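You operate a simulated robot arm through the tools that you are given. There is no shell and no other tool. Be economical: measure what you need, move in short steps, check, and stop when the job is done.

Carry out the task below with a simulated two-armed robot. There is one attempt and no reset: what you move stays moved.

JOB
On the green mat, fold the key cloth in half.
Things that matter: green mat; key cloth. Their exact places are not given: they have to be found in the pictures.

The check looks at the end state, three seconds after you hand in, the way a careful person would. Anything else that was tipped, shoved, dropped, spilled or broken makes it a failure. Flat cloth is picked up by pressing the open fingertips on it (5 to 10 N) and closing them slowly along it; thin cloth reads only 2 to 8 mm in the jaws.

ROBOT AND FRAMES
Two 6-joint arms with two-finger parallel grippers on one trunk, on a base that drives. Base frame: it is fixed to the floor where the robot stands at the start and does not move with it; the origin is under the middle of the robot, x ahead of it, y to its left, z up; the surface under the hand at the start is at about z = 0.743. Readings come in m, degrees, newtons and seconds.
The left shoulder is at the start at [-0.102, 0.177, 0.758], the right one opposite. With the tool pointing down near the work surface each hand reaches from about 0.1 to 0.7 m from the robot's upright axis, wherever it stands, measured 20 degrees to its own side. Places, roughly: green mat [0.5, 0.1, 0.7]; key cloth [0.5, 0.2, 0.7]. Payload 1.57 kg a hand.
Tool frame (each hand has its own): the origin (TCP) lies between the finger pads and is the grasp point; the fingertips stand 0.03 m ahead of it; z points along the fingers, y is the line along which they close. The gripper opens to 0.08 m. The fingers are 0.017 m wide and 0.012 m thick; the gripper's body (0.04 by 0.082 m) begins 0.08 m behind the TCP.
Orientation is that of the tool frame in the base frame, as a unit quaternion [x, y, z, w]. With the fingers straight down and closing along the base's y, the tool's x points along the base's -x, its y along +y and its z along -z.

CONTROLS
- The arms move only by the tool servo_tool. It takes "left_commands", "right_commands" or both (then of equal length, played together; a hand with none holds still); each is a list of rows, each a list of 7 numbers: the shift along the tool's x, y, z in m, then the turn, a rotation vector about the tool's x, y, z in degrees, then the gripper command, from -1 (shut) to 1 (fully open), values between in proportion. In form: [[dx, dy, dz, ax, ay, az, claw], ...]. A call has 1 to 12 rows; each row shifts and turns the commanded pose from where the row before left it, along the tool's axes as they then stand. Rows are played at 5 a second. More than 0.05 m and 8.6 degrees between two rows, or a gripper value outside its range, and nothing of the call is played. A pose out of reach is approached as far as the arm can. The call stops where the force on the tool passes 40 N (or 10 N more than at its start, if that is more) or the arm is blocked; 0.2 s more then pass. Each finger travels about 0.072 m/s and halts on what it meets, pressing with about 20 N; the grip force reading is that of the motor and also rises with nothing between the fingers. The clock runs only during rows and for 0.2 s after the last one: add rows that do not move to give the fingers time. The reply holds the time, the measured pose of the TCP, the force on the tool along the base axes, the opening and the grip force, in the units named above and with some noise, with the torque about the TCP (base axes, N m) and any sound that the robot's microphone picked up.
- Cameras (640 x 400 px; columns grow to the right, rows downward): "scene" is now at [0.0323, -0.008, 1.4691]; the picture's right is [-0.13, -0.99, 0.00], its down [-0.83, 0.11, -0.55] and it looks along [0.54, -0.07, -0.84] (base axes); focal length 256 px, centre (320, 200). "left" rides on the left gripper at [0.072, 0.007, -0.122] in its tool frame; the picture's right is [-0.09, 1.00, 0.00], its down [-0.84, -0.08, -0.54] and it looks along [-0.54, -0.05, 0.84] (tool axes); focal length 238 px, centre (320, 200). "right" rides on the right gripper at [0.072, -0.007, -0.122] in its tool frame; the picture's right is [0.09, 1.00, 0.00], its down [-0.84, 0.08, -0.54] and it looks along [-0.54, 0.05, 0.84] (tool axes); focal length 238 px, centre (320, 200).
- capture(camera): a new picture of that camera. It takes no simulated time.
- raise_lower(by): slides the trunk up (or, below 0, down) by that many m; the arms and the scene camera ride with it, the base frame stays. It gives what a move gives, with no picture.
- base_move(legs): drives the robot by 1 to 6 legs, each [ahead, left, turn to the left] in m, m and degrees, along the robot's own axes; the way and the turn of a leg run together, so that a leg with both is an arc; at most 1.5 m and 180 degrees a leg. The arms and the cameras ride along, it lands a little off, and it stops where it bumps. It gives what a move gives.
- pan_tilt(pan, tilt): turns the head with the scene camera to pan (to the left, within 143 degrees either way) and tilt (down, from -29 to 69), counted from straight ahead of the robot. It gives what a move gives.
- probe_pixels(camera, pixels): for up to 12 pixels [column, row] of the newest picture of that camera ("zoom" is the newest enlarged one), the place [x, y, z] in the base frame of the surface seen there, good to about 0.002 m. It takes no simulated time.
- inspect(camera, box): a new picture of the part [left, top, right, bottom] of that camera's present view, enlarged. It takes no simulated time.
- job_done(): hands the job in; it is judged then, once.

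Work in short steps. Measure before you move; look again where a grasp or a placing could have gone wrong, and mend it. You have 80 turns and 58 pictures in all, those below and enlarged ones among them. Open the grippers and draw the arms clear of the work before you hand the job in, unless the task says otherwise; then end with one line.

The tools are called after "Request:" by a JSON object that holds its "method" and its "body". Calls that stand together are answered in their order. servo_tool: Moves the arms, as the interface text tells. Its arguments: {"type":"object","properties":{"left_commands":{"type":"array"},"right_commands":{"type":"array"}},"required":[]} The other tools are called the same way: raise_lower (by) slides the trunk up or down; base_move (legs) drives the base; pan_tilt (pan, tilt) turns the head that bears the scene camera; capture (camera) takes a picture; probe_pixels (camera, pixels) gives the place of the surface under pixels of a picture; inspect (camera, box) takes an enlarged picture of a part of a camera's view; job_done () hands the job in.

At the start:

```text
time: 0.0
left_tcp_pos: [0.3428, 0.3106, 0.9611]
left_tool_rot: [0.0, 1.0, 0.0, 0.0]
left_wrist_force: [0.5, 0.0, 0.6]
left_torque: [0.03, 0.02, 0.0]
left_width: 0.0801
left_finger_force: 0.1
right_tcp_pos: [0.5833, 0.0104, 0.908]
right_tool_rot: [-0.001, 1.0, -0.001, 0.0]
right_wrist_force: [-0.1, -0.2, 0.4]
right_torque: [-0.01, 0.01, -0.02]
right_width: 0.08
right_finger_force: 0.0
trunk travel left (down, up): [-0.2, 0.128]
robot x, y, heading: [0.0028, -0.0005, -0.2]
head pan, tilt: [-7.3, 56.9]
```

scene: 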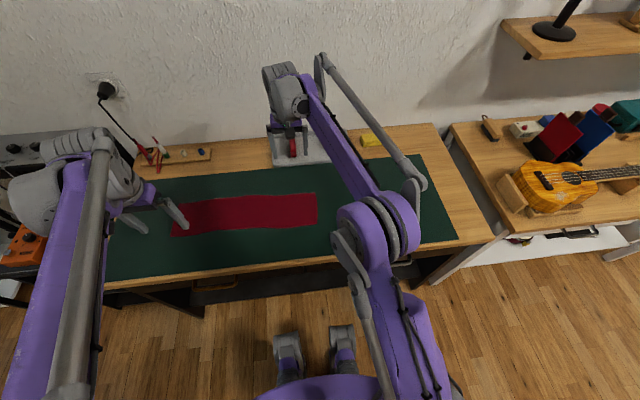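
right: 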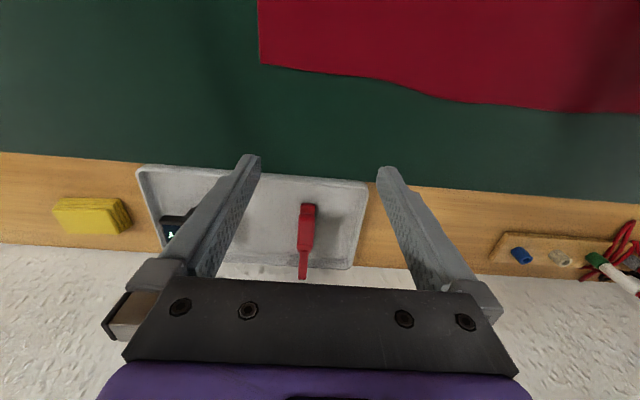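
left: 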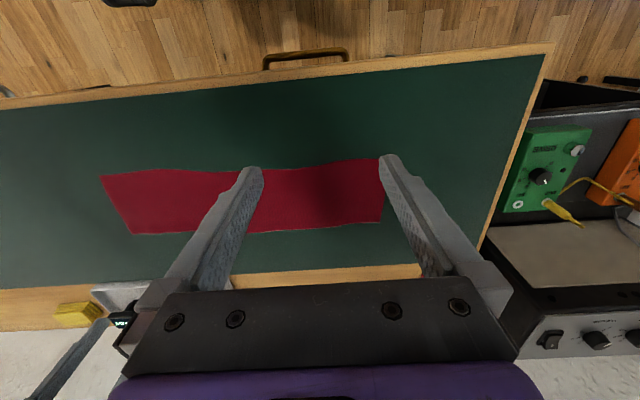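

The red strip in the scene spans about (172,205) to (317,228). I probe its corners and edges in the scene and left pictures.

Request:
{"method": "probe_pixels", "body": {"camera": "scene", "pixels": [[316, 194], [317, 225], [280, 195], [280, 227], [250, 197], [250, 228], [220, 200], [220, 231], [185, 234], [174, 235], [130, 270], [400, 240]]}}

Request:
{"method": "probe_pixels", "body": {"camera": "left", "pixels": [[102, 177], [134, 233], [381, 160], [381, 221], [300, 168], [300, 226], [200, 171], [170, 232], [320, 195], [10, 150], [535, 60], [480, 240]]}}

Request:
{"method": "inspect", "body": {"camera": "scene", "box": [100, 140, 340, 290]}}

```text
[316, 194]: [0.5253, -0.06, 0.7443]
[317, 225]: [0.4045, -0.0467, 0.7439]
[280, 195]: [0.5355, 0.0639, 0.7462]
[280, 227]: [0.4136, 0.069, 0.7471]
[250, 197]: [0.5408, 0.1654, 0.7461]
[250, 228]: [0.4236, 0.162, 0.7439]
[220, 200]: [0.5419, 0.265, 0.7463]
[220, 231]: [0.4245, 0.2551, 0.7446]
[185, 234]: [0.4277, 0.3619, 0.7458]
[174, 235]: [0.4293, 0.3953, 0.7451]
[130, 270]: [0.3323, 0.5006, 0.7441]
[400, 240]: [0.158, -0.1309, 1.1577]
```

```text
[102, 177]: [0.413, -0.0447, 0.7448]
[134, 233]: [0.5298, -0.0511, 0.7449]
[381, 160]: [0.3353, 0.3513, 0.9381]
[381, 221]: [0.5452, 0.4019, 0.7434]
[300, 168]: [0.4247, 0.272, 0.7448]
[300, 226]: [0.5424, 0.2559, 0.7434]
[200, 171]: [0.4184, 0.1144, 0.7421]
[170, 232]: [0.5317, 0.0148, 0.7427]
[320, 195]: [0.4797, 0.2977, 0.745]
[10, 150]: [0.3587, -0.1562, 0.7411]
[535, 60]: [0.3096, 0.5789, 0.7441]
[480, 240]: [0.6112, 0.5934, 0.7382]
```

```text
2.67 times, centred on (220, 215) of scene
```

zoom: 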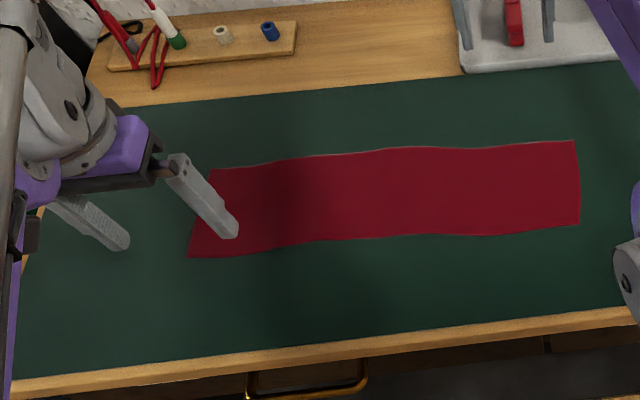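

The key cloth is a strip about 0.45 m along y (−0.055 to 0.40) and 0.118 m along x (about 0.41 to 0.54). I'll lift both corners of the right-hand end together and lay that end onto the left one, left hand on the far corner and right hand on the near corner. I first bring the right hand back toward the near corner and lean the two hands apart.

Request:
{"method": "servo_tool", "body": {"right_commands": [[0.036, -0.03, 0, 0, 0, 0, 0], [0.036, -0.03, 0, 0, 0, 0, 0], [0.036, -0.03, 0, 0, 0, 0, 0], [0.036, -0.03, 0, 0, 0, 0, 0], [0.036, -0.03, 0, 0, 0, 0, 0], [0, 0, 0, 0, -8, 0, 0], [0, 0, 0, 0, -8, 0, 0], [0, 0, 0, 0, 0, 0, 0]], "left_commands": [[0, 0, 0, 0, 0, 0, 0], [0, 0, 0, 0, 0, 0, 0], [0, 0, 0, 0, 0, 0, 0], [0, 0, 0, 0, 0, 0, 0], [0, 0, 0, 0, 0, 0, 0], [-0.03, -0.03, 0, 0, 0, 0, 0], [-0.03, -0.03, 0, 0, 0, 0, 0], [-0.03, -0.03, 0, 0, 0, 0, 0]]}}

Request:
{"method": "pan_tilt", "body": {"pan": 40, "tilt": 50}}

Request:
{"method": "capture", "body": {"camera": "scene"}}

```text
time: 1.8
left_tcp_pos: [0.4345, 0.2186, 0.9605]
left_tool_rot: [0.0, 1.0, 0.001, 0.0]
left_wrist_force: [-0.2, 0.2, -0.9]
left_torque: [-0.02, 0.04, -0.03]
left_width: 0.0398
left_finger_force: 0.0
right_tcp_pos: [0.4035, -0.1383, 0.9091]
right_tool_rot: [0.0, 0.99, 0.0, 0.14]
right_wrist_force: [0.1, -0.9, -0.1]
right_torque: [-0.01, 0.02, -0.01]
right_width: 0.0399
right_finger_force: 0.2
trunk travel left (down, up): [-0.2, 0.128]
robot x, y, heading: [0.0002, -0.0008, 0.2]
head pan, tilt: [-7.3, 56.9]
```

```text
time: 3.0
left_tcp_pos: [0.4316, 0.2204, 0.9618]
left_tool_rot: [0.0, 1.0, 0.0, 0.0]
left_wrist_force: [-0.1, -0.6, -0.2]
left_torque: [0.0, 0.0, 0.0]
left_width: 0.0399
left_finger_force: 0.1
right_tcp_pos: [0.4017, -0.1386, 0.9086]
right_tool_rot: [0.0, 0.99, -0.001, 0.14]
right_wrist_force: [-1.5, -0.3, 0.1]
right_torque: [0.01, 0.0, 0.0]
right_width: 0.0401
right_finger_force: 0.0
trunk travel left (down, up): [-0.2, 0.128]
robot x, y, heading: [0.0003, -0.001, -0.2]
head pan, tilt: [40.0, 50.0]
```

```text
53 pictures are left
```

scene: 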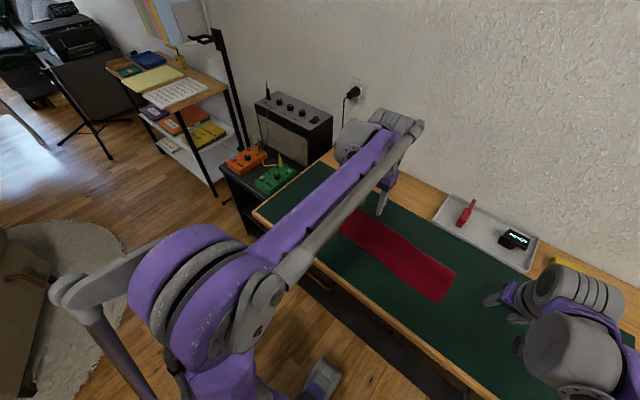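

Floor on the left is clear for a sideways drive. Now the left hand goes above the far right corner and leans outward by 24°; I look down with both hand cameras.

Request:
{"method": "servo_tool", "body": {"left_commands": [[-0.014, -0.037, 0.013, 0, 0, 0, 0], [-0.014, -0.037, 0.013, 0, 0, 0, 0], [-0.014, -0.037, 0.013, 0, 0, 0, 0], [-0.014, -0.037, 0.013, 0, 0, 0, 0], [-0.014, -0.037, 0.013, 0, 0, 0, 0], [-0.014, -0.037, 0.013, 0, 0, 0, 0], [0, 0, 0, 0, 8, 0, 0], [0, 0, 0, 0, 8, 0, 0], [0, 0, 0, 0, 8, 0, 0], [0, 0, 0, 0, 0, 0, 0]]}}

Request:
{"method": "pan_tilt", "body": {"pan": 0, "tilt": 57}}

Request:
{"method": "capture", "body": {"camera": "scene"}}

Request:
{"method": "capture", "body": {"camera": "left"}}

Request:
{"method": "capture", "body": {"camera": "right"}}

```text
time: 5.2
left_tcp_pos: [0.5145, -0.0012, 0.8822]
left_tool_rot: [0.0, 0.978, 0.0, -0.209]
left_wrist_force: [0.1, -0.3, -0.6]
left_torque: [0.01, -0.02, 0.03]
left_width: 0.0399
left_finger_force: 0.0
right_tcp_pos: [0.4022, -0.1386, 0.9098]
right_tool_rot: [-0.001, 0.99, 0.0, 0.14]
right_wrist_force: [-0.2, -0.4, 0.5]
right_torque: [0.02, -0.02, -0.01]
right_width: 0.0399
right_finger_force: 0.1
trunk travel left (down, up): [-0.2, 0.128]
robot x, y, heading: [-0.0006, -0.0049, -0.0]
head pan, tilt: [40.0, 50.0]
```

```text
time: 6.2
left_tcp_pos: [0.5154, -0.0011, 0.8818]
left_tool_rot: [0.001, 0.978, 0.0, -0.208]
left_wrist_force: [0.0, -0.2, -0.9]
left_torque: [-0.02, 0.03, 0.01]
left_width: 0.0402
left_finger_force: 0.1
right_tcp_pos: [0.4029, -0.1385, 0.9081]
right_tool_rot: [0.0, 0.99, 0.0, 0.14]
right_wrist_force: [-0.1, -0.1, 0.7]
right_torque: [0.02, 0.01, 0.04]
right_width: 0.0401
right_finger_force: 0.0
trunk travel left (down, up): [-0.2, 0.128]
robot x, y, heading: [0.0042, 0.0027, -0.2]
head pan, tilt: [0.0, 57.0]
```

```text
52 pictures are left
```

scene: 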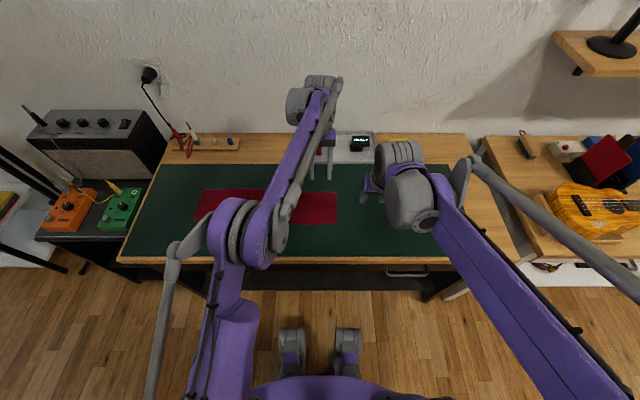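

```text
51 pictures are left
```

left: 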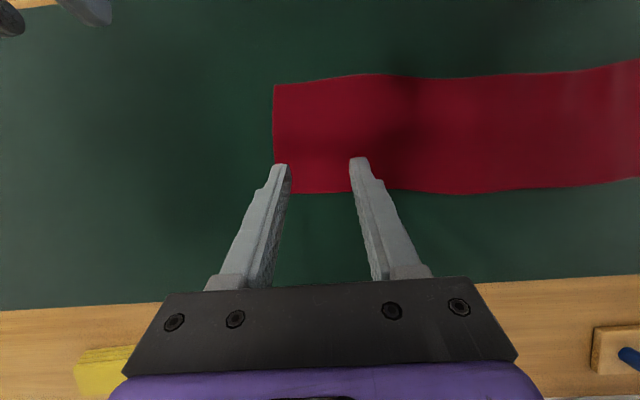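

```text
50 pictures are left
```

right: 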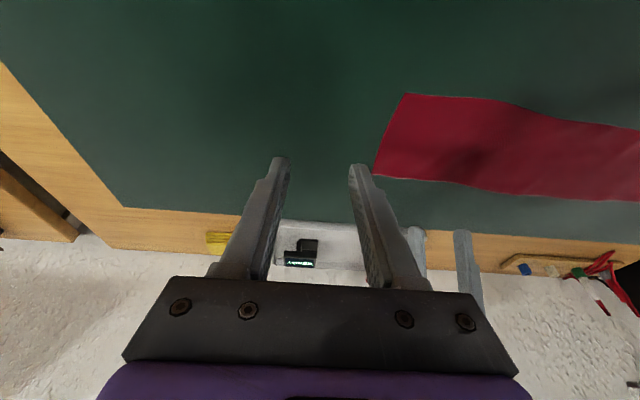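

The left camera shows the end edge from (274,86) to about (274,190). I probe the end edge and far corner precisely.

Request:
{"method": "probe_pixels", "body": {"camera": "left", "pixels": [[277, 88], [275, 130], [276, 158], [295, 190], [340, 189], [340, 80], [270, 130], [320, 140], [420, 135]]}}

Request:
{"method": "probe_pixels", "body": {"camera": "right", "pixels": [[406, 97], [392, 130], [377, 172], [395, 176], [430, 98]]}}

```text
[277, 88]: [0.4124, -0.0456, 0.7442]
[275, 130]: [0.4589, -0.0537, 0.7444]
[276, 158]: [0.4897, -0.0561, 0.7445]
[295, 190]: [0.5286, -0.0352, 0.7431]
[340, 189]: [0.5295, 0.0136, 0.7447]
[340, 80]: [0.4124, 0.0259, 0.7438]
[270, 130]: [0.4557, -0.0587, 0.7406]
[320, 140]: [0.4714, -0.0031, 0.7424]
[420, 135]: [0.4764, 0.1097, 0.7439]
```

```text
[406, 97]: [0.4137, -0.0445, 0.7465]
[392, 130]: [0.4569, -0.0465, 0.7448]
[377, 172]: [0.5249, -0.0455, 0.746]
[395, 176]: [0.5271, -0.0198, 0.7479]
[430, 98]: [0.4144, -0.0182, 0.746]
```

Edge lies at y≈−0.05; far corner ≈(0.53,−0.05), near corner ≈(0.412,−0.046), cloth top z≈0.744. I lower the left hand to just above contact at (0.512,−0.033).

Request:
{"method": "servo_tool", "body": {"left_commands": [[-0.0102, -0.011, 0.0254, 0, 0, 0, 0], [-0.0102, -0.011, 0.0254, 0, 0, 0, 0], [-0.0102, -0.011, 0.0254, 0, 0, 0, 0], [-0.003, 0, 0.007, 0, 0, 0, 0], [-0.003, 0, 0.007, 0, 0, 0, 0], [0, 0, 0, 0, 0, 0, 0]]}}

Request:
{"method": "inspect", "body": {"camera": "left", "box": [220, 60, 420, 220]}}

```text
time: 7.6
left_tcp_pos: [0.5134, -0.0349, 0.7844]
left_tool_rot: [-0.001, 0.978, 0.0, -0.208]
left_wrist_force: [-0.4, -0.4, 0.4]
left_torque: [0.0, -0.02, -0.01]
left_width: 0.04
left_finger_force: 0.0
right_tcp_pos: [0.4023, -0.139, 0.9093]
right_tool_rot: [0.0, 0.99, -0.001, 0.139]
right_wrist_force: [0.0, 0.3, -0.4]
right_torque: [0.05, -0.01, 0.02]
right_width: 0.04
right_finger_force: 0.0
trunk travel left (down, up): [-0.2, 0.128]
robot x, y, heading: [0.0052, -0.0007, -0.3]
head pan, tilt: [0.0, 57.0]
```

```text
2.50 times, centred on (320, 140) of left
```

zoom: 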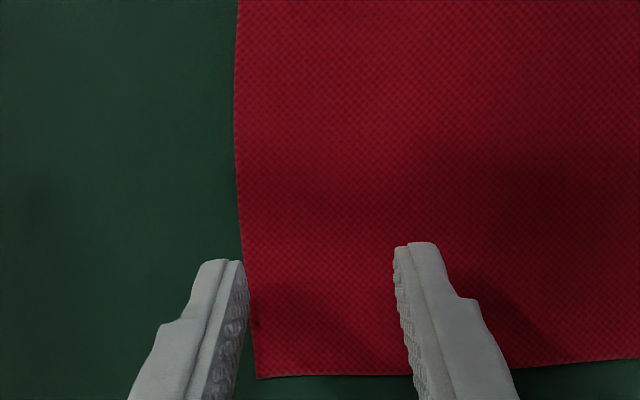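

The outer fingertip (~(225,270) in the zoom) stands just off the edge, the inner one on the cloth. I press down in 2–3 mm steps.

Request:
{"method": "servo_tool", "body": {"left_commands": [[-0.0012, 0, 0.0027, 0, 0, 0, 0], [-0.0012, 0, 0.0027, 0, 0, 0, 0], [-0.0008, 0, 0.0018, 0, 0, 0, 0], [0, 0, 0, 0, 0, 0, 0]]}}

```text
time: 8.6
left_tcp_pos: [0.5136, -0.0347, 0.7766]
left_tool_rot: [0.0, 0.978, 0.0, -0.208]
left_wrist_force: [0.4, 0.0, -0.5]
left_torque: [-0.04, -0.02, -0.01]
left_width: 0.0399
left_finger_force: 0.0
right_tcp_pos: [0.4011, -0.138, 0.9095]
right_tool_rot: [0.0, 0.99, 0.0, 0.14]
right_wrist_force: [-0.5, 0.2, 0.7]
right_torque: [0.01, -0.01, 0.0]
right_width: 0.0402
right_finger_force: 0.1
trunk travel left (down, up): [-0.2, 0.128]
robot x, y, heading: [0.0011, 0.0007, -0.1]
head pan, tilt: [0.0, 57.0]
```

Not in contact yet at z=0.7766; a few more millimetres.

Request:
{"method": "servo_tool", "body": {"left_commands": [[-0.0008, 0, 0.0018, 0, 0, 0, 0], [-0.0008, 0, 0.0018, 0, 0, 0, 0], [0, 0, 0, 0, 0, 0, 0]]}}

```text
time: 9.4
left_tcp_pos: [0.5123, -0.0343, 0.7749]
left_tool_rot: [-0.001, 0.978, 0.0, -0.208]
left_wrist_force: [10.7, -1.6, 30.4]
left_torque: [-0.1, -0.21, 0.02]
left_width: 0.0401
left_finger_force: 0.0
right_tcp_pos: [0.4004, -0.1386, 0.9097]
right_tool_rot: [0.0, 0.99, 0.0, 0.14]
right_wrist_force: [0.4, -0.1, 0.0]
right_torque: [0.02, 0.05, 0.01]
right_width: 0.04
right_finger_force: 0.2
trunk travel left (down, up): [-0.2, 0.128]
robot x, y, heading: [0.0027, 0.0005, -0.1]
head pan, tilt: [0.0, 57.0]
```

30 N is too much; I back off about 1.6 mm and read again.

Request:
{"method": "servo_tool", "body": {"left_commands": [[0.0007, 0, -0.0015, 0, 0, 0, 0], [0, 0, 0, 0, 0, 0, 0]]}}

```text
time: 10.0
left_tcp_pos: [0.5132, -0.0345, 0.7751]
left_tool_rot: [0.001, 0.978, 0.001, -0.208]
left_wrist_force: [3.7, 0.6, 18.0]
left_torque: [-0.15, -0.05, 0.1]
left_width: 0.0401
left_finger_force: 0.0
right_tcp_pos: [0.3998, -0.1379, 0.9098]
right_tool_rot: [0.0, 0.99, 0.0, 0.139]
right_wrist_force: [0.6, 0.3, 0.2]
right_torque: [0.01, 0.0, 0.0]
right_width: 0.0399
right_finger_force: 0.1
trunk travel left (down, up): [-0.2, 0.128]
robot x, y, heading: [0.0015, -0.0019, 0.2]
head pan, tilt: [0.0, 57.0]
```

18 N; another 1.3 mm back gives about 8 N, then close slowly.

Request:
{"method": "servo_tool", "body": {"left_commands": [[0.0005, 0, -0.0012, 0, 0, 0, 0], [0, 0, 0, 0, 0, 0, -0.12], [0, 0, 0, 0, 0, 0, -0.24], [0, 0, 0, 0, 0, 0, -0.36], [0, 0, 0, 0, 0, 0, -0.48], [0, 0, 0, 0, 0, 0, -0.6], [0, 0, 0, 0, 0, 0, -0.72], [0, 0, 0, 0, 0, 0, -0.84], [0, 0, 0, 0, 0, 0, -1], [0, 0, 0, 0, 0, 0, -1], [0, 0, 0, 0, 0, 0, -1]]}}

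Request:
{"method": "inspect", "body": {"camera": "left", "box": [220, 60, 420, 220]}}

```text
time: 12.4
left_tcp_pos: [0.5144, -0.0348, 0.7771]
left_tool_rot: [0.0, 0.978, 0.0, -0.208]
left_wrist_force: [0.0, 0.1, 0.4]
left_torque: [0.03, 0.0, 0.02]
left_width: 0.0
left_finger_force: 20.0
right_tcp_pos: [0.4026, -0.1389, 0.9088]
right_tool_rot: [0.001, 0.99, 0.0, 0.139]
right_wrist_force: [-0.1, 0.4, 1.4]
right_torque: [0.02, 0.01, -0.01]
right_width: 0.04
right_finger_force: 0.1
trunk travel left (down, up): [-0.2, 0.128]
robot x, y, heading: [0.002, -0.0002, -0.1]
head pan, tilt: [0.0, 57.0]
```

```text
2.50 times, centred on (320, 140) of left
```

zoom: 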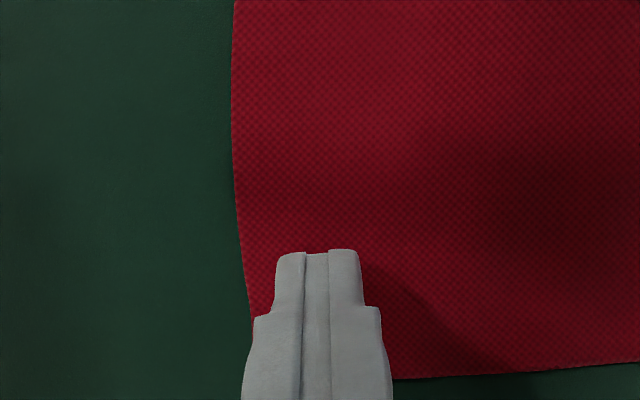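

The fingers shut on nothing (width 0, force 0): pressure was lost as the reading settled. I reopen, shift 3 mm onto the cloth, and press again, letting it settle.

Request:
{"method": "servo_tool", "body": {"left_commands": [[0, 0.003, -0.003, 0, 0, 0, 0], [0, 0, 0, 0, 0, 0, 0], [0, 0, 0, 0, 0, 0, 0], [-0.001, 0, 0.003, 0, 0, 0, 0], [-0.0003, 0, 0.0007, 0, 0, 0, 0], [0, 0, 0, 0, 0, 0, 0], [0, 0, 0, 0, 0, 0, 0], [0, 0, 0, 0, 0, 0, 0]]}}

```text
time: 14.2
left_tcp_pos: [0.5144, -0.0309, 0.7761]
left_tool_rot: [0.0, 0.978, 0.0, -0.207]
left_wrist_force: [1.7, 0.1, 3.5]
left_torque: [-0.05, -0.03, 0.03]
left_width: 0.0398
left_finger_force: 0.0
right_tcp_pos: [0.4024, -0.1388, 0.9088]
right_tool_rot: [0.0, 0.99, 0.0, 0.139]
right_wrist_force: [0.0, -0.6, 0.1]
right_torque: [-0.02, 0.02, -0.03]
right_width: 0.0399
right_finger_force: 0.1
trunk travel left (down, up): [-0.2, 0.128]
robot x, y, heading: [0.0014, 0.0022, -0.1]
head pan, tilt: [0.0, 57.0]
```

Touching with 3.5 N. I press 0.7 mm more and close slowly, in two halves to watch the force.

Request:
{"method": "servo_tool", "body": {"left_commands": [[-0.0003, 0, 0.0006, 0, 0, 0, 0], [0, 0, 0, 0, 0, 0, 0], [0, 0, 0, 0, 0, 0, 0], [0, 0, 0, 0, 0, 0, -0.08], [0, 0, 0, 0, 0, 0, -0.16], [0, 0, 0, 0, 0, 0, -0.24], [0, 0, 0, 0, 0, 0, -0.32]]}}

Request:
{"method": "inspect", "body": {"camera": "left", "box": [220, 60, 420, 220]}}

```text
time: 15.8
left_tcp_pos: [0.5139, -0.0319, 0.7749]
left_tool_rot: [-0.001, 0.978, 0.0, -0.208]
left_wrist_force: [-0.5, 1.9, 8.3]
left_torque: [-0.01, 0.06, -0.02]
left_width: 0.0248
left_finger_force: 0.1
right_tcp_pos: [0.4011, -0.1377, 0.9098]
right_tool_rot: [0.0, 0.99, 0.001, 0.139]
right_wrist_force: [-0.2, -0.2, 0.6]
right_torque: [0.0, -0.03, 0.05]
right_width: 0.0398
right_finger_force: 0.0
trunk travel left (down, up): [-0.2, 0.128]
robot x, y, heading: [-0.0014, 0.0014, 0.1]
head pan, tilt: [0.0, 57.0]
```

```text
2.50 times, centred on (320, 140) of left
```

zoom: 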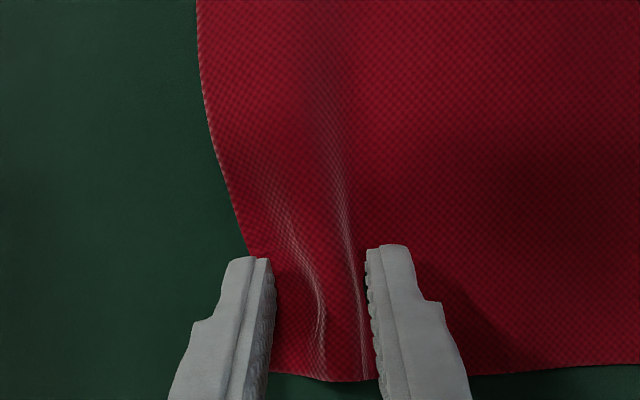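

Works: 8 N and a ridge rising between the fingers, edge at the outer finger. I finish closing.

Request:
{"method": "servo_tool", "body": {"left_commands": [[0, 0, 0, 0, 0, 0, -0.42], [0, 0, 0, 0, 0, 0, -0.52], [0, 0, 0, 0, 0, 0, -0.62], [0, 0, 0, 0, 0, 0, -0.72], [0, 0, 0, 0, 0, 0, -0.82], [0, 0, 0, 0, 0, 0, -1], [0, 0, 0, 0, 0, 0, -1], [0, 0, 0, 0, 0, 0, -1]]}}

Request:
{"method": "inspect", "body": {"camera": "left", "box": [220, 60, 420, 220]}}

```text
time: 17.6
left_tcp_pos: [0.5133, -0.0324, 0.7753]
left_tool_rot: [-0.001, 0.978, -0.001, -0.207]
left_wrist_force: [0.1, 0.6, 8.8]
left_torque: [0.02, 0.04, -0.05]
left_width: 0.002
left_finger_force: 19.7
right_tcp_pos: [0.4012, -0.1397, 0.9089]
right_tool_rot: [-0.001, 0.99, -0.001, 0.139]
right_wrist_force: [0.9, -1.2, 0.5]
right_torque: [-0.03, 0.01, 0.0]
right_width: 0.0401
right_finger_force: 0.1
trunk travel left (down, up): [-0.2, 0.128]
robot x, y, heading: [-0.0007, 0.0001, -0.1]
head pan, tilt: [0.0, 57.0]
```

```text
2.50 times, centred on (320, 140) of left
```

zoom: 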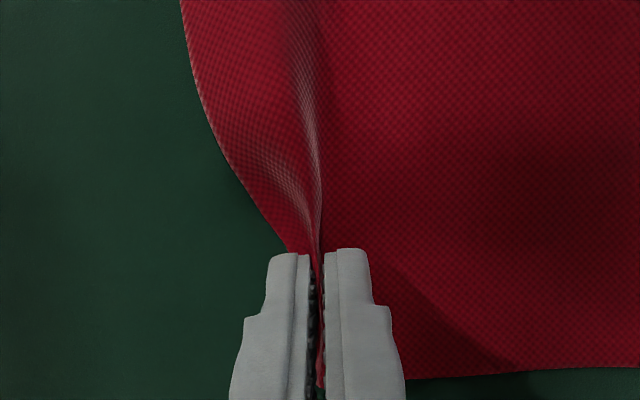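

Grasped (2 mm in the jaws). Now I bring the right hand closer to the near corner and look.

Request:
{"method": "servo_tool", "body": {"right_commands": [[0.0017, 0.027, 0.0203, 0, 0, 0, 0], [0.0017, 0.027, 0.0203, 0, 0, 0, 0], [0.0017, 0.027, 0.0203, 0, 0, 0, 0], [0, 0, 0, 0, 0, 0, 0]]}}

Request:
{"method": "capture", "body": {"camera": "right"}}

Request:
{"method": "capture", "body": {"camera": "scene"}}

```text
time: 18.6
left_tcp_pos: [0.5138, -0.0322, 0.7744]
left_tool_rot: [0.0, 0.978, 0.0, -0.208]
left_wrist_force: [-0.8, 1.0, 9.3]
left_torque: [0.02, 0.03, -0.04]
left_width: 0.0024
left_finger_force: 19.7
right_tcp_pos: [0.4135, -0.058, 0.8491]
right_tool_rot: [0.0, 0.99, 0.0, 0.139]
right_wrist_force: [0.3, 0.0, -0.4]
right_torque: [0.02, -0.01, 0.04]
right_width: 0.0398
right_finger_force: 0.0
trunk travel left (down, up): [-0.2, 0.128]
robot x, y, heading: [-0.0011, 0.0019, -0.3]
head pan, tilt: [0.0, 57.0]
```

```text
45 pictures are left
```

right: 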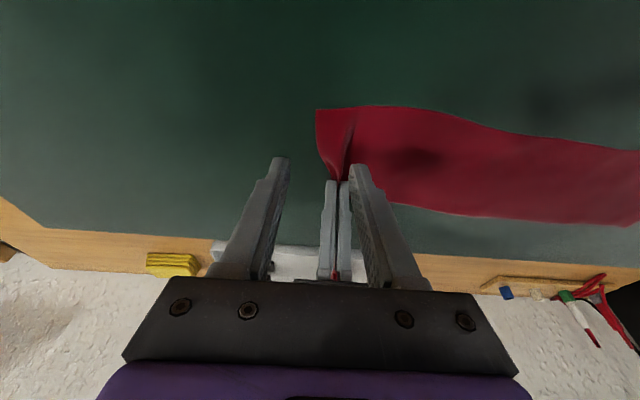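

```text
44 pictures are left
```

scene: 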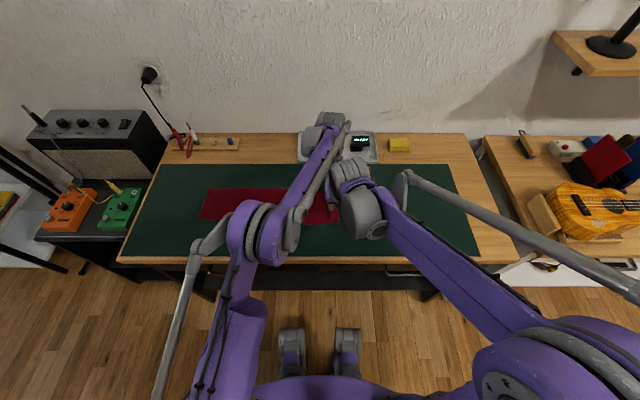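

Right wrist and left forearm come close in the scene; I probe their places plus the near corner in the right picture (317,110).

Request:
{"method": "probe_pixels", "body": {"camera": "scene", "pixels": [[300, 205], [315, 180], [330, 155], [340, 135], [336, 180], [345, 170], [350, 210], [365, 225], [325, 145]]}}

Request:
{"method": "probe_pixels", "body": {"camera": "right", "pixels": [[319, 112], [320, 130], [326, 160], [345, 110], [380, 110]]}}

```text
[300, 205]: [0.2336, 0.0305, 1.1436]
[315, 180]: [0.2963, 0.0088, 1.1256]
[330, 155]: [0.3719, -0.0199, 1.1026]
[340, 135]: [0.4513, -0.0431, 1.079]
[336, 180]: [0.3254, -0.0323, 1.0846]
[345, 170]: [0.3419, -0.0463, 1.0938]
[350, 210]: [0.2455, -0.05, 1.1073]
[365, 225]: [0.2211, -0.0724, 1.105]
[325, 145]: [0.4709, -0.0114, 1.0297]
```

```text
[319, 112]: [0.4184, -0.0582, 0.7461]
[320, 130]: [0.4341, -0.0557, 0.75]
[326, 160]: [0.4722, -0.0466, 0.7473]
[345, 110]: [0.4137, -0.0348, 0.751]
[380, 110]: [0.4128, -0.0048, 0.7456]
```

Clearance is slim (left forearm at y≈0, right wrist at y≈−0.04). With the far corner already pinched, I raise it 15 mm and lean the left hand's body toward +y to free room, which also suits the fold.

Request:
{"method": "servo_tool", "body": {"left_commands": [[0.0061, 0, -0.0137, 0, 0, 0, -1], [0, 0, 0, 8, 0, 0, -1], [0, 0, 0, 8, 0, 0, -1], [0, 0, 0, 8, 0, 0, -1], [0, 0, 0, 0, 0, 0, -1]]}}

Request:
{"method": "capture", "body": {"camera": "scene"}}

Request:
{"method": "capture", "body": {"camera": "right"}}

```text
time: 19.8
left_tcp_pos: [0.5135, -0.0325, 0.789]
left_tool_rot: [-0.044, 0.956, -0.205, -0.204]
left_wrist_force: [-0.6, 1.2, 0.1]
left_torque: [0.02, 0.02, 0.0]
left_width: 0.0024
left_finger_force: 19.7
right_tcp_pos: [0.4138, -0.0575, 0.8488]
right_tool_rot: [0.0, 0.99, 0.0, 0.139]
right_wrist_force: [0.2, 0.2, 0.1]
right_torque: [0.0, -0.01, 0.01]
right_width: 0.0399
right_finger_force: 0.1
trunk travel left (down, up): [-0.2, 0.128]
robot x, y, heading: [0.0016, -0.0007, -0.2]
head pan, tilt: [0.0, 57.0]
```

```text
43 pictures are left
```

scene: 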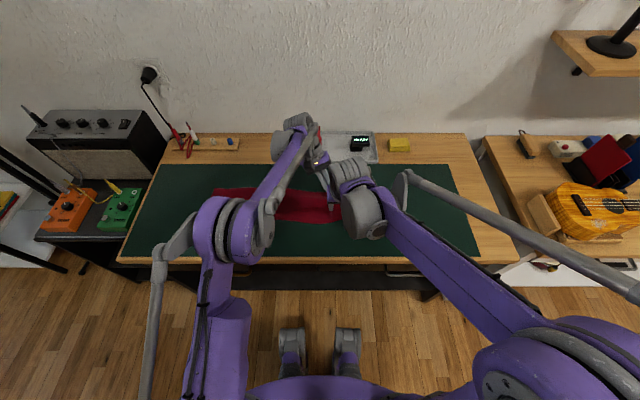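

```text
42 pictures are left
```

right: 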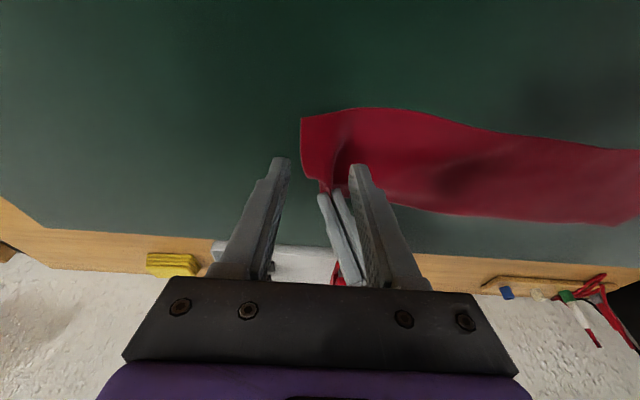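

Plenty of room now. I probe the near end of the edge (302,120) in the right picture.

Request:
{"method": "probe_pixels", "body": {"camera": "right", "pixels": [[304, 121], [303, 135], [305, 155], [330, 115], [370, 112]]}}

```text
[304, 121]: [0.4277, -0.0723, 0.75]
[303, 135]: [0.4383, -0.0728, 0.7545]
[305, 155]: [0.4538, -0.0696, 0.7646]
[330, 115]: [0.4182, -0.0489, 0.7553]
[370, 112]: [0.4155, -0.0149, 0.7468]
```

Near corner now at about (0.42,−0.073). I lower the right hand to (0.432,−0.053), just above the cloth.

Request:
{"method": "servo_tool", "body": {"right_commands": [[0.0002, 0.0022, 0.03, 0, 0, 0, 0], [0.0002, 0.0022, 0.03, 0, 0, 0, 0], [0, 0, 0.0065, 0, 0, 0, 0], [0, 0, 0, 0, 0, 0, 0], [0, 0, 0, 0, 0, 0, 0]]}}

Request:
{"method": "inspect", "body": {"camera": "right", "box": [220, 60, 420, 220]}}

```text
time: 21.0
left_tcp_pos: [0.5136, -0.0317, 0.789]
left_tool_rot: [-0.042, 0.957, -0.203, -0.203]
left_wrist_force: [0.0, -0.1, -0.5]
left_torque: [0.02, -0.03, -0.04]
left_width: 0.0026
left_finger_force: 20.0
right_tcp_pos: [0.4335, -0.0534, 0.7852]
right_tool_rot: [0.0, 0.99, 0.0, 0.14]
right_wrist_force: [0.2, 0.4, 0.5]
right_torque: [-0.04, -0.01, -0.01]
right_width: 0.04
right_finger_force: 0.0
trunk travel left (down, up): [-0.2, 0.128]
robot x, y, heading: [0.0006, -0.0009, 0.1]
head pan, tilt: [0.0, 57.0]
```

```text
2.50 times, centred on (320, 140) of right
```

zoom: 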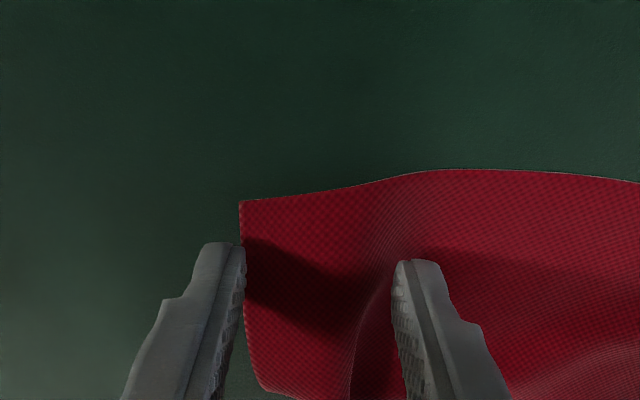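

The outer finger is right at the edge, about 10 mm inside the near side. I shift 2 mm in and press slowly.

Request:
{"method": "servo_tool", "body": {"right_commands": [[0.0012, 0.002, 0.0044, 0, 0, 0, 0], [0.0008, 0, 0.003, 0, 0, 0, 0], [0.0005, 0, 0.0018, 0, 0, 0, 0], [0, 0, 0, 0, 0, 0, 0], [0, 0, 0, 0, 0, 0, 0]]}}

```text
time: 22.2
left_tcp_pos: [0.5131, -0.0317, 0.7911]
left_tool_rot: [-0.044, 0.957, -0.204, -0.203]
left_wrist_force: [-0.5, 0.6, -0.3]
left_torque: [0.03, -0.01, 0.02]
left_width: 0.0025
left_finger_force: 20.2
right_tcp_pos: [0.4334, -0.0515, 0.7751]
right_tool_rot: [0.001, 0.99, 0.0, 0.139]
right_wrist_force: [0.0, 0.0, 6.1]
right_torque: [-0.03, 0.01, -0.04]
right_width: 0.04
right_finger_force: 0.1
trunk travel left (down, up): [-0.2, 0.128]
robot x, y, heading: [0.0009, -0.0013, 0.3]
head pan, tilt: [0.0, 57.0]
```

6 N, steady. A further 0.3 mm, then close slowly.

Request:
{"method": "servo_tool", "body": {"right_commands": [[0.0001, 0, 0.0004, 0, 0, 0, 0], [0, 0, 0, 0, 0, 0, -0.08], [0, 0, 0, 0, 0, 0, -0.18], [0, 0, 0, 0, 0, 0, -0.28], [0, 0, 0, 0, 0, 0, -0.38], [0, 0, 0, 0, 0, 0, -0.48], [0, 0, 0, 0, 0, 0, -0.58], [0, 0, 0, 0, 0, 0, -0.68], [0, 0, 0, 0, 0, 0, -0.8], [0, 0, 0, 0, 0, 0, -1], [0, 0, 0, 0, 0, 0, -1], [0, 0, 0, 0, 0, 0, -1]]}}

Request:
{"method": "inspect", "body": {"camera": "right", "box": [220, 60, 420, 220]}}

```text
time: 24.8
left_tcp_pos: [0.5141, -0.0312, 0.7893]
left_tool_rot: [-0.044, 0.957, -0.204, -0.203]
left_wrist_force: [-0.3, -0.4, -1.1]
left_torque: [0.0, 0.01, 0.0]
left_width: 0.0022
left_finger_force: 20.2
right_tcp_pos: [0.4325, -0.0518, 0.7754]
right_tool_rot: [0.0, 0.99, 0.0, 0.14]
right_wrist_force: [0.7, -2.6, 12.0]
right_torque: [-0.08, -0.01, -0.03]
right_width: 0.0026
right_finger_force: 19.8
trunk travel left (down, up): [-0.2, 0.128]
robot x, y, heading: [-0.0012, 0.0002, -0.2]
head pan, tilt: [0.0, 57.0]
```

```text
2.50 times, centred on (320, 140) of right
```

zoom: 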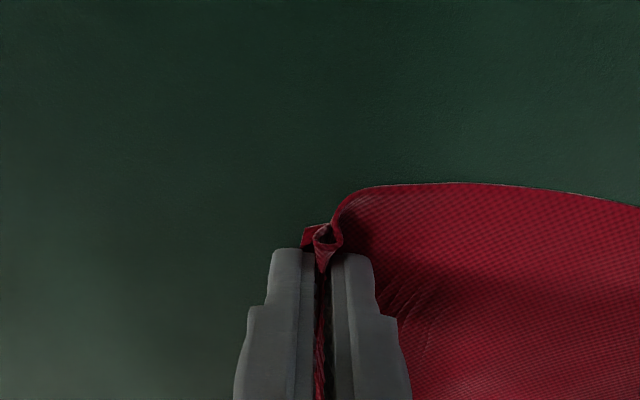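

Both corners are held. I lift the end together and carry it toward +y in small rows (about 0.16 m along, 0.10 m up).

Request:
{"method": "servo_tool", "body": {"left_commands": [[0.01015, -0.0047, -0.0229, 0, 0, 0, -1], [0.01015, -0.0047, -0.0229, 0, 0, 0, -1], [0.0032, 0.0198, -0.0169, 0, 0, 0, -1], [0.0032, 0.0198, -0.0169, 0, 0, 0, -1], [0.0032, 0.0198, -0.0169, 0, 0, 0, -1], [0.0032, 0.0198, -0.0169, 0, 0, 0, -1], [0.0032, 0.0198, -0.0169, 0, 0, 0, -1], [0.0032, 0.0198, -0.0169, 0, 0, 0, -1], [0, 0, 0, 0, 0, 0, -1]], "right_commands": [[-0.0069, 0.005, -0.024, 0, 0, 0, -1], [-0.0069, 0.005, -0.024, 0, 0, 0, -1], [-0.0022, 0.025, -0.0077, 0, 0, 0, -1], [-0.0022, 0.025, -0.0077, 0, 0, 0, -1], [-0.0022, 0.025, -0.0077, 0, 0, 0, -1], [-0.0022, 0.025, -0.0077, 0, 0, 0, -1], [-0.0022, 0.025, -0.0077, 0, 0, 0, -1], [-0.0022, 0.025, -0.0077, 0, 0, 0, -1], [0, 0, 0, 0, 0, 0, -1]]}}

Request:
{"method": "capture", "body": {"camera": "scene"}}

```text
time: 26.8
left_tcp_pos: [0.515, 0.1293, 0.8865]
left_tool_rot: [-0.044, 0.957, -0.204, -0.203]
left_wrist_force: [-2.5, -0.4, -1.0]
left_torque: [0.01, 0.03, 0.0]
left_width: 0.0022
left_finger_force: 19.8
right_tcp_pos: [0.4323, 0.1078, 0.8746]
right_tool_rot: [-0.001, 0.99, 0.0, 0.139]
right_wrist_force: [2.6, 0.4, 0.6]
right_torque: [0.03, -0.04, 0.03]
right_width: 0.0024
right_finger_force: 19.7
trunk travel left (down, up): [-0.2, 0.128]
robot x, y, heading: [0.0018, -0.0042, 0.3]
head pan, tilt: [0.0, 57.0]
```

```text
39 pictures are left
```

scene: 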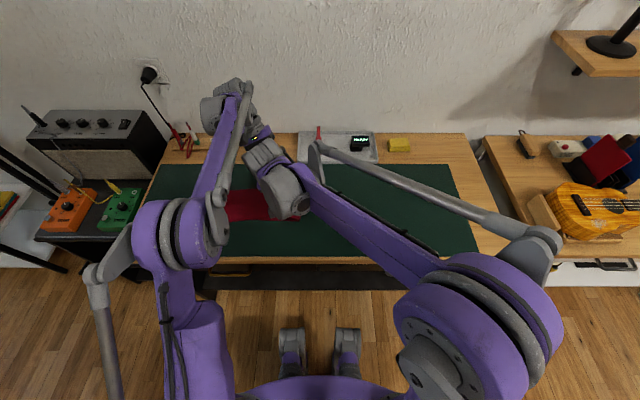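

The end is up, tips about 0.11 m over the mat at y≈0.11. I now drive the base 0.20 m to the left so both hands carry the end along rigidly.

Request:
{"method": "base_move", "body": {"legs": [[0, 0.1, 0], [0, 0.1, 0]]}}

Request:
{"method": "capture", "body": {"camera": "scene"}}

Request:
{"method": "capture", "body": {"camera": "right"}}

```text
time: 29.5
left_tcp_pos: [0.5153, 0.3273, 0.8883]
left_tool_rot: [-0.041, 0.957, -0.203, -0.204]
left_wrist_force: [-2.0, -1.1, -0.5]
left_torque: [0.02, 0.04, -0.05]
left_width: 0.0025
left_finger_force: 19.9
right_tcp_pos: [0.431, 0.3067, 0.8745]
right_tool_rot: [0.0, 0.99, 0.0, 0.14]
right_wrist_force: [2.6, 0.1, 1.7]
right_torque: [-0.02, -0.05, -0.01]
right_width: 0.0025
right_finger_force: 19.6
trunk travel left (down, up): [-0.2, 0.128]
robot x, y, heading: [0.0008, 0.2004, -0.3]
head pan, tilt: [0.0, 57.0]
```

```text
38 pictures are left
```

scene: 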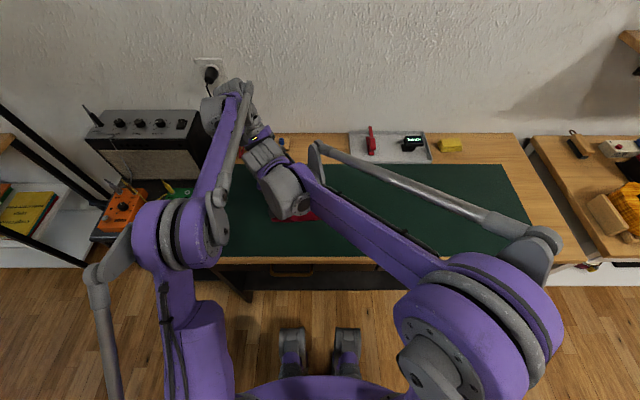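

```text
37 pictures are left
```

right: 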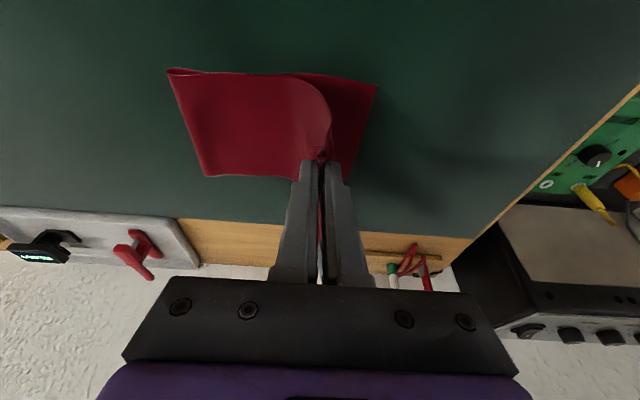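

The fold is forming nicely. I probe the lower layer's left end, e.g. (374,85) and (345,177), and the fold line (168,72)/(205,173).

Request:
{"method": "probe_pixels", "body": {"camera": "right", "pixels": [[374, 88], [360, 130], [347, 172], [172, 75], [188, 125], [206, 172], [318, 110], [325, 140], [230, 110], [340, 82]]}}

```text
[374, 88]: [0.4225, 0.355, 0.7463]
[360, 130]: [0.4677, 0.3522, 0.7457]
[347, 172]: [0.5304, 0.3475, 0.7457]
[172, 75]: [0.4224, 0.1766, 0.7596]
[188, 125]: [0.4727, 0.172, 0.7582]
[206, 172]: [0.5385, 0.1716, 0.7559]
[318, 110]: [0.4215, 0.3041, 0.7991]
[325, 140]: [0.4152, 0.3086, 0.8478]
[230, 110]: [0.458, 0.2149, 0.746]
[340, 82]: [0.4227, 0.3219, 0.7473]
```

The lower end reads y≈0.35 and the fold line ≈0.172, so the upper part has some surplus that must roll back toward −y. I check with the left hand camera.

Request:
{"method": "capture", "body": {"camera": "left"}}

```text
36 pictures are left
```

left: 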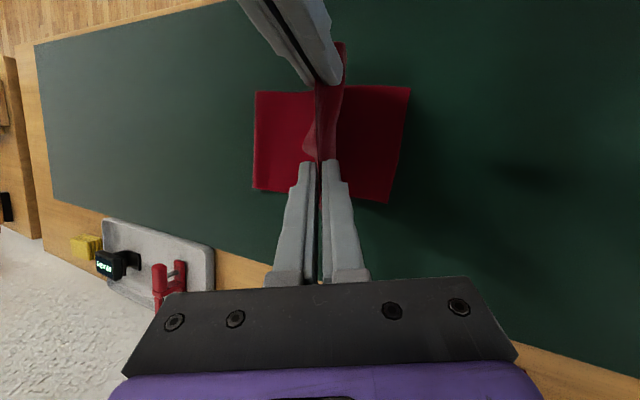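

Request:
{"method": "probe_pixels", "body": {"camera": "left", "pixels": [[408, 90], [396, 150], [386, 200], [256, 94], [256, 186], [290, 140], [320, 150], [345, 150]]}}

```text
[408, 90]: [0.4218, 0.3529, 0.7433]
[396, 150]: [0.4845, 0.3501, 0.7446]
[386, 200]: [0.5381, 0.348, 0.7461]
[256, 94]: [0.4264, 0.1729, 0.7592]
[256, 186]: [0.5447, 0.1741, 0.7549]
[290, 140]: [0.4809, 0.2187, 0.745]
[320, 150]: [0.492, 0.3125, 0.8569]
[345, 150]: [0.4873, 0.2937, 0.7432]
```

Both cameras agree: lower end y=0.350, fold 0.173. I bring the held end back toward −y so the loop rolls beyond the midline, to be drawn tight afterward at y≈0.345.

Request:
{"method": "servo_tool", "body": {"left_commands": [[0.0061, -0.033, -0.0003, 0, 0, 0, -1], [0.0061, -0.033, -0.0003, 0, 0, 0, -1], [0.0061, -0.033, -0.0003, 0, 0, 0, -1], [0, -0.0274, 0.0122, 0, 0, 0, -1], [0, -0.0274, 0.0122, 0, 0, 0, -1], [0, -0.0274, 0.0122, 0, 0, 0, -1], [-0.0081, 0.0074, 0.0167, 0, 0, 0, -1], [-0.0081, 0.0074, 0.0167, 0, 0, 0, -1], [-0.0081, 0.0074, 0.0167, 0, 0, 0, -1], [0, 0, 0, 0, 0, 0, -1]], "right_commands": [[-0.0041, -0.03, -0.0144, 0, 0, 0, -1], [-0.0041, -0.03, -0.0144, 0, 0, 0, -1], [-0.0041, -0.03, -0.0144, 0, 0, 0, -1], [0, -0.03, 0, 0, 0, 0, -1], [0, -0.03, 0, 0, 0, 0, -1], [0, -0.03, 0, 0, 0, 0, -1], [0.0055, 0, 0.0192, 0, 0, 0, -1], [0.0055, 0, 0.0192, 0, 0, 0, -1], [0.0055, 0, 0.0192, 0, 0, 0, -1], [0, 0, 0, 0, 0, 0, -1]]}}

Request:
{"method": "capture", "body": {"camera": "left"}}

Request:
{"method": "capture", "body": {"camera": "scene"}}

```text
time: 31.7
left_tcp_pos: [0.5149, 0.146, 0.872]
left_tool_rot: [-0.042, 0.957, -0.203, -0.204]
left_wrist_force: [-2.2, 0.1, -0.3]
left_torque: [0.02, -0.01, 0.0]
left_width: 0.0023
left_finger_force: 19.6
right_tcp_pos: [0.4313, 0.1266, 0.8596]
right_tool_rot: [0.001, 0.99, -0.001, 0.139]
right_wrist_force: [0.4, 0.1, 0.1]
right_torque: [0.0, -0.03, 0.04]
right_width: 0.0024
right_finger_force: 20.5
trunk travel left (down, up): [-0.2, 0.128]
robot x, y, heading: [-0.0025, 0.1983, 0.1]
head pan, tilt: [0.0, 57.0]
```

```text
35 pictures are left
```

left: 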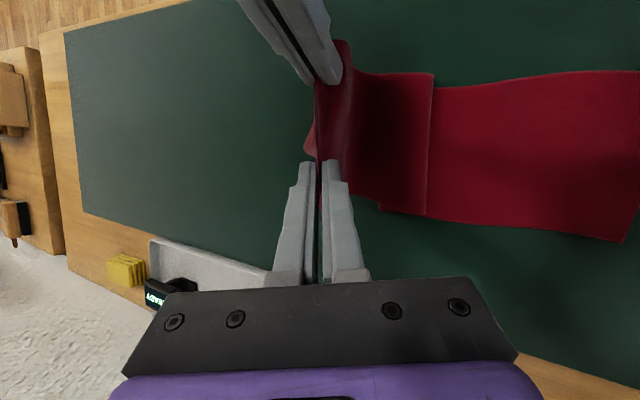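

```text
34 pictures are left
```

scene: 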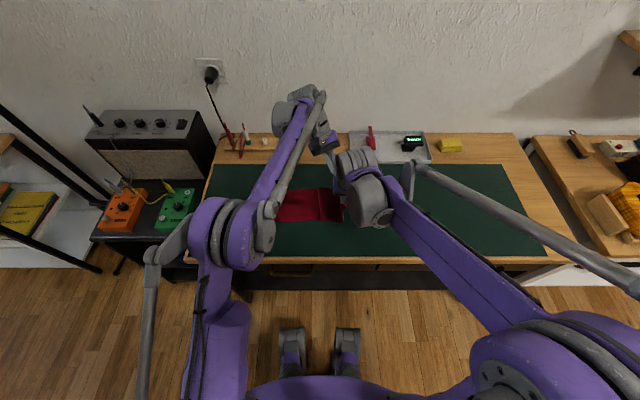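

The surplus made an S-bend (step at column 430) rather than rolling back. I raise the hands about 0.13 m to draw it straight.

Request:
{"method": "servo_tool", "body": {"left_commands": [[0.0106, -0.0134, -0.0201, 0, 0, 0, -1], [0.0106, -0.0134, -0.0201, 0, 0, 0, -1], [0.0106, -0.0134, -0.0201, 0, 0, 0, -1], [0.0106, -0.0134, -0.0201, 0, 0, 0, -1], [0, 0, 0, 0, 0, 0, -1]], "right_commands": [[-0.0072, -0.004, -0.025, 0, 0, 0, -1], [-0.0072, -0.004, -0.025, 0, 0, 0, -1], [-0.0072, -0.004, -0.025, 0, 0, 0, -1], [-0.0072, -0.004, -0.025, 0, 0, 0, -1], [0, 0, 0, 0, 0, 0, -1]]}}

Request:
{"method": "capture", "body": {"camera": "left"}}

```text
time: 32.9
left_tcp_pos: [0.514, 0.13, 0.9787]
left_tool_rot: [-0.043, 0.957, -0.204, -0.203]
left_wrist_force: [1.1, -0.6, -0.3]
left_torque: [0.01, 0.0, -0.01]
left_width: 0.0026
left_finger_force: 20.4
right_tcp_pos: [0.4333, 0.1095, 0.965]
right_tool_rot: [0.001, 0.99, 0.0, 0.139]
right_wrist_force: [-0.7, 0.3, 0.8]
right_torque: [-0.02, -0.01, 0.01]
right_width: 0.0027
right_finger_force: 20.2
trunk travel left (down, up): [-0.2, 0.128]
robot x, y, heading: [-0.0041, 0.1971, 0.2]
head pan, tilt: [0.0, 57.0]
```

```text
33 pictures are left
```

left: 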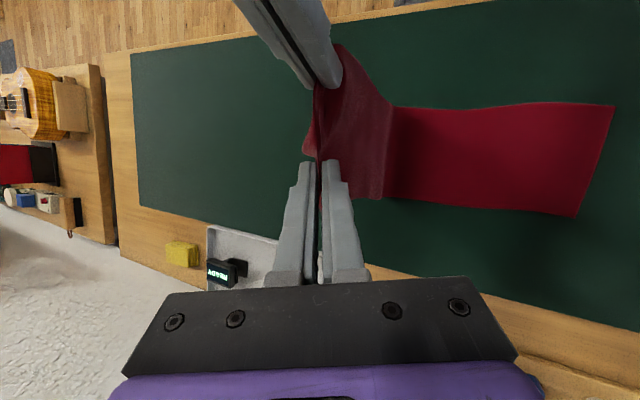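

Straight now; I probe the lower end and the contact line (~column 390).

Request:
{"method": "probe_pixels", "body": {"camera": "left", "pixels": [[612, 107], [576, 213], [400, 112], [392, 150], [384, 195], [375, 150], [355, 150], [430, 150]]}}

```text
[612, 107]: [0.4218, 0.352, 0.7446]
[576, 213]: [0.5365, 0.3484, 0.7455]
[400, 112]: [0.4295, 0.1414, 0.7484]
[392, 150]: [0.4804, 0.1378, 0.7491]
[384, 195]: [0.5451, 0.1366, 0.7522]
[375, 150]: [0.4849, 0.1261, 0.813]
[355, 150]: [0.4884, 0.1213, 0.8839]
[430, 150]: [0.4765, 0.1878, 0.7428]
```

The contact line is at y≈0.138 with ~0.21 m on each side: exactly the midline. I lower slightly, then drive the base 0.10 m left to start swinging the end over this line.

Request:
{"method": "servo_tool", "body": {"left_commands": [[-0.0071, 0.0065, 0.0146, 0, 0, 0, -1], [-0.0071, 0.0065, 0.0146, 0, 0, 0, -1], [0, 0, 0, 0, 0, 0, -1]], "right_commands": [[0.0028, 0.004, 0.0096, 0, 0, 0, -1], [0.0028, 0.004, 0.0096, 0, 0, 0, -1], [0, 0, 0, 0, 0, 0, -1]]}}

Request:
{"method": "base_move", "body": {"legs": [[0, 0.1, 0]]}}

Request:
{"method": "capture", "body": {"camera": "left"}}

```text
time: 33.7
left_tcp_pos: [0.5153, 0.1293, 0.9427]
left_tool_rot: [-0.042, 0.957, -0.203, -0.203]
left_wrist_force: [-0.1, 0.1, 0.6]
left_torque: [0.03, -0.02, -0.02]
left_width: 0.0023
left_finger_force: 20.2
right_tcp_pos: [0.433, 0.117, 0.9437]
right_tool_rot: [0.0, 0.99, 0.001, 0.138]
right_wrist_force: [0.0, 0.4, -0.4]
right_torque: [0.01, 0.0, -0.02]
right_width: 0.0026
right_finger_force: 20.4
trunk travel left (down, up): [-0.2, 0.128]
robot x, y, heading: [-0.0009, 0.1987, -0.0]
head pan, tilt: [0.0, 57.0]
```

```text
time: 35.2
left_tcp_pos: [0.5156, 0.2313, 0.9424]
left_tool_rot: [-0.044, 0.957, -0.204, -0.203]
left_wrist_force: [-0.5, 0.7, 0.0]
left_torque: [0.02, 0.01, 0.02]
left_width: 0.0025
left_finger_force: 20.1
right_tcp_pos: [0.4334, 0.2179, 0.9431]
right_tool_rot: [0.0, 0.99, 0.0, 0.14]
right_wrist_force: [0.1, 0.8, 1.3]
right_torque: [-0.02, -0.02, -0.01]
right_width: 0.0024
right_finger_force: 20.3
trunk travel left (down, up): [-0.2, 0.128]
robot x, y, heading: [-0.0034, 0.2975, 0.1]
head pan, tilt: [0.0, 57.0]
```

```text
32 pictures are left
```

left: 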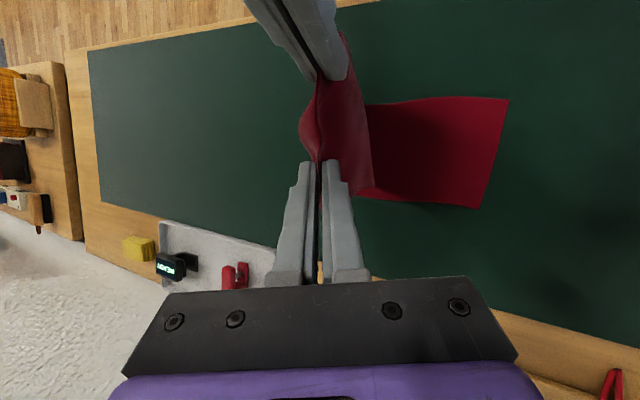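

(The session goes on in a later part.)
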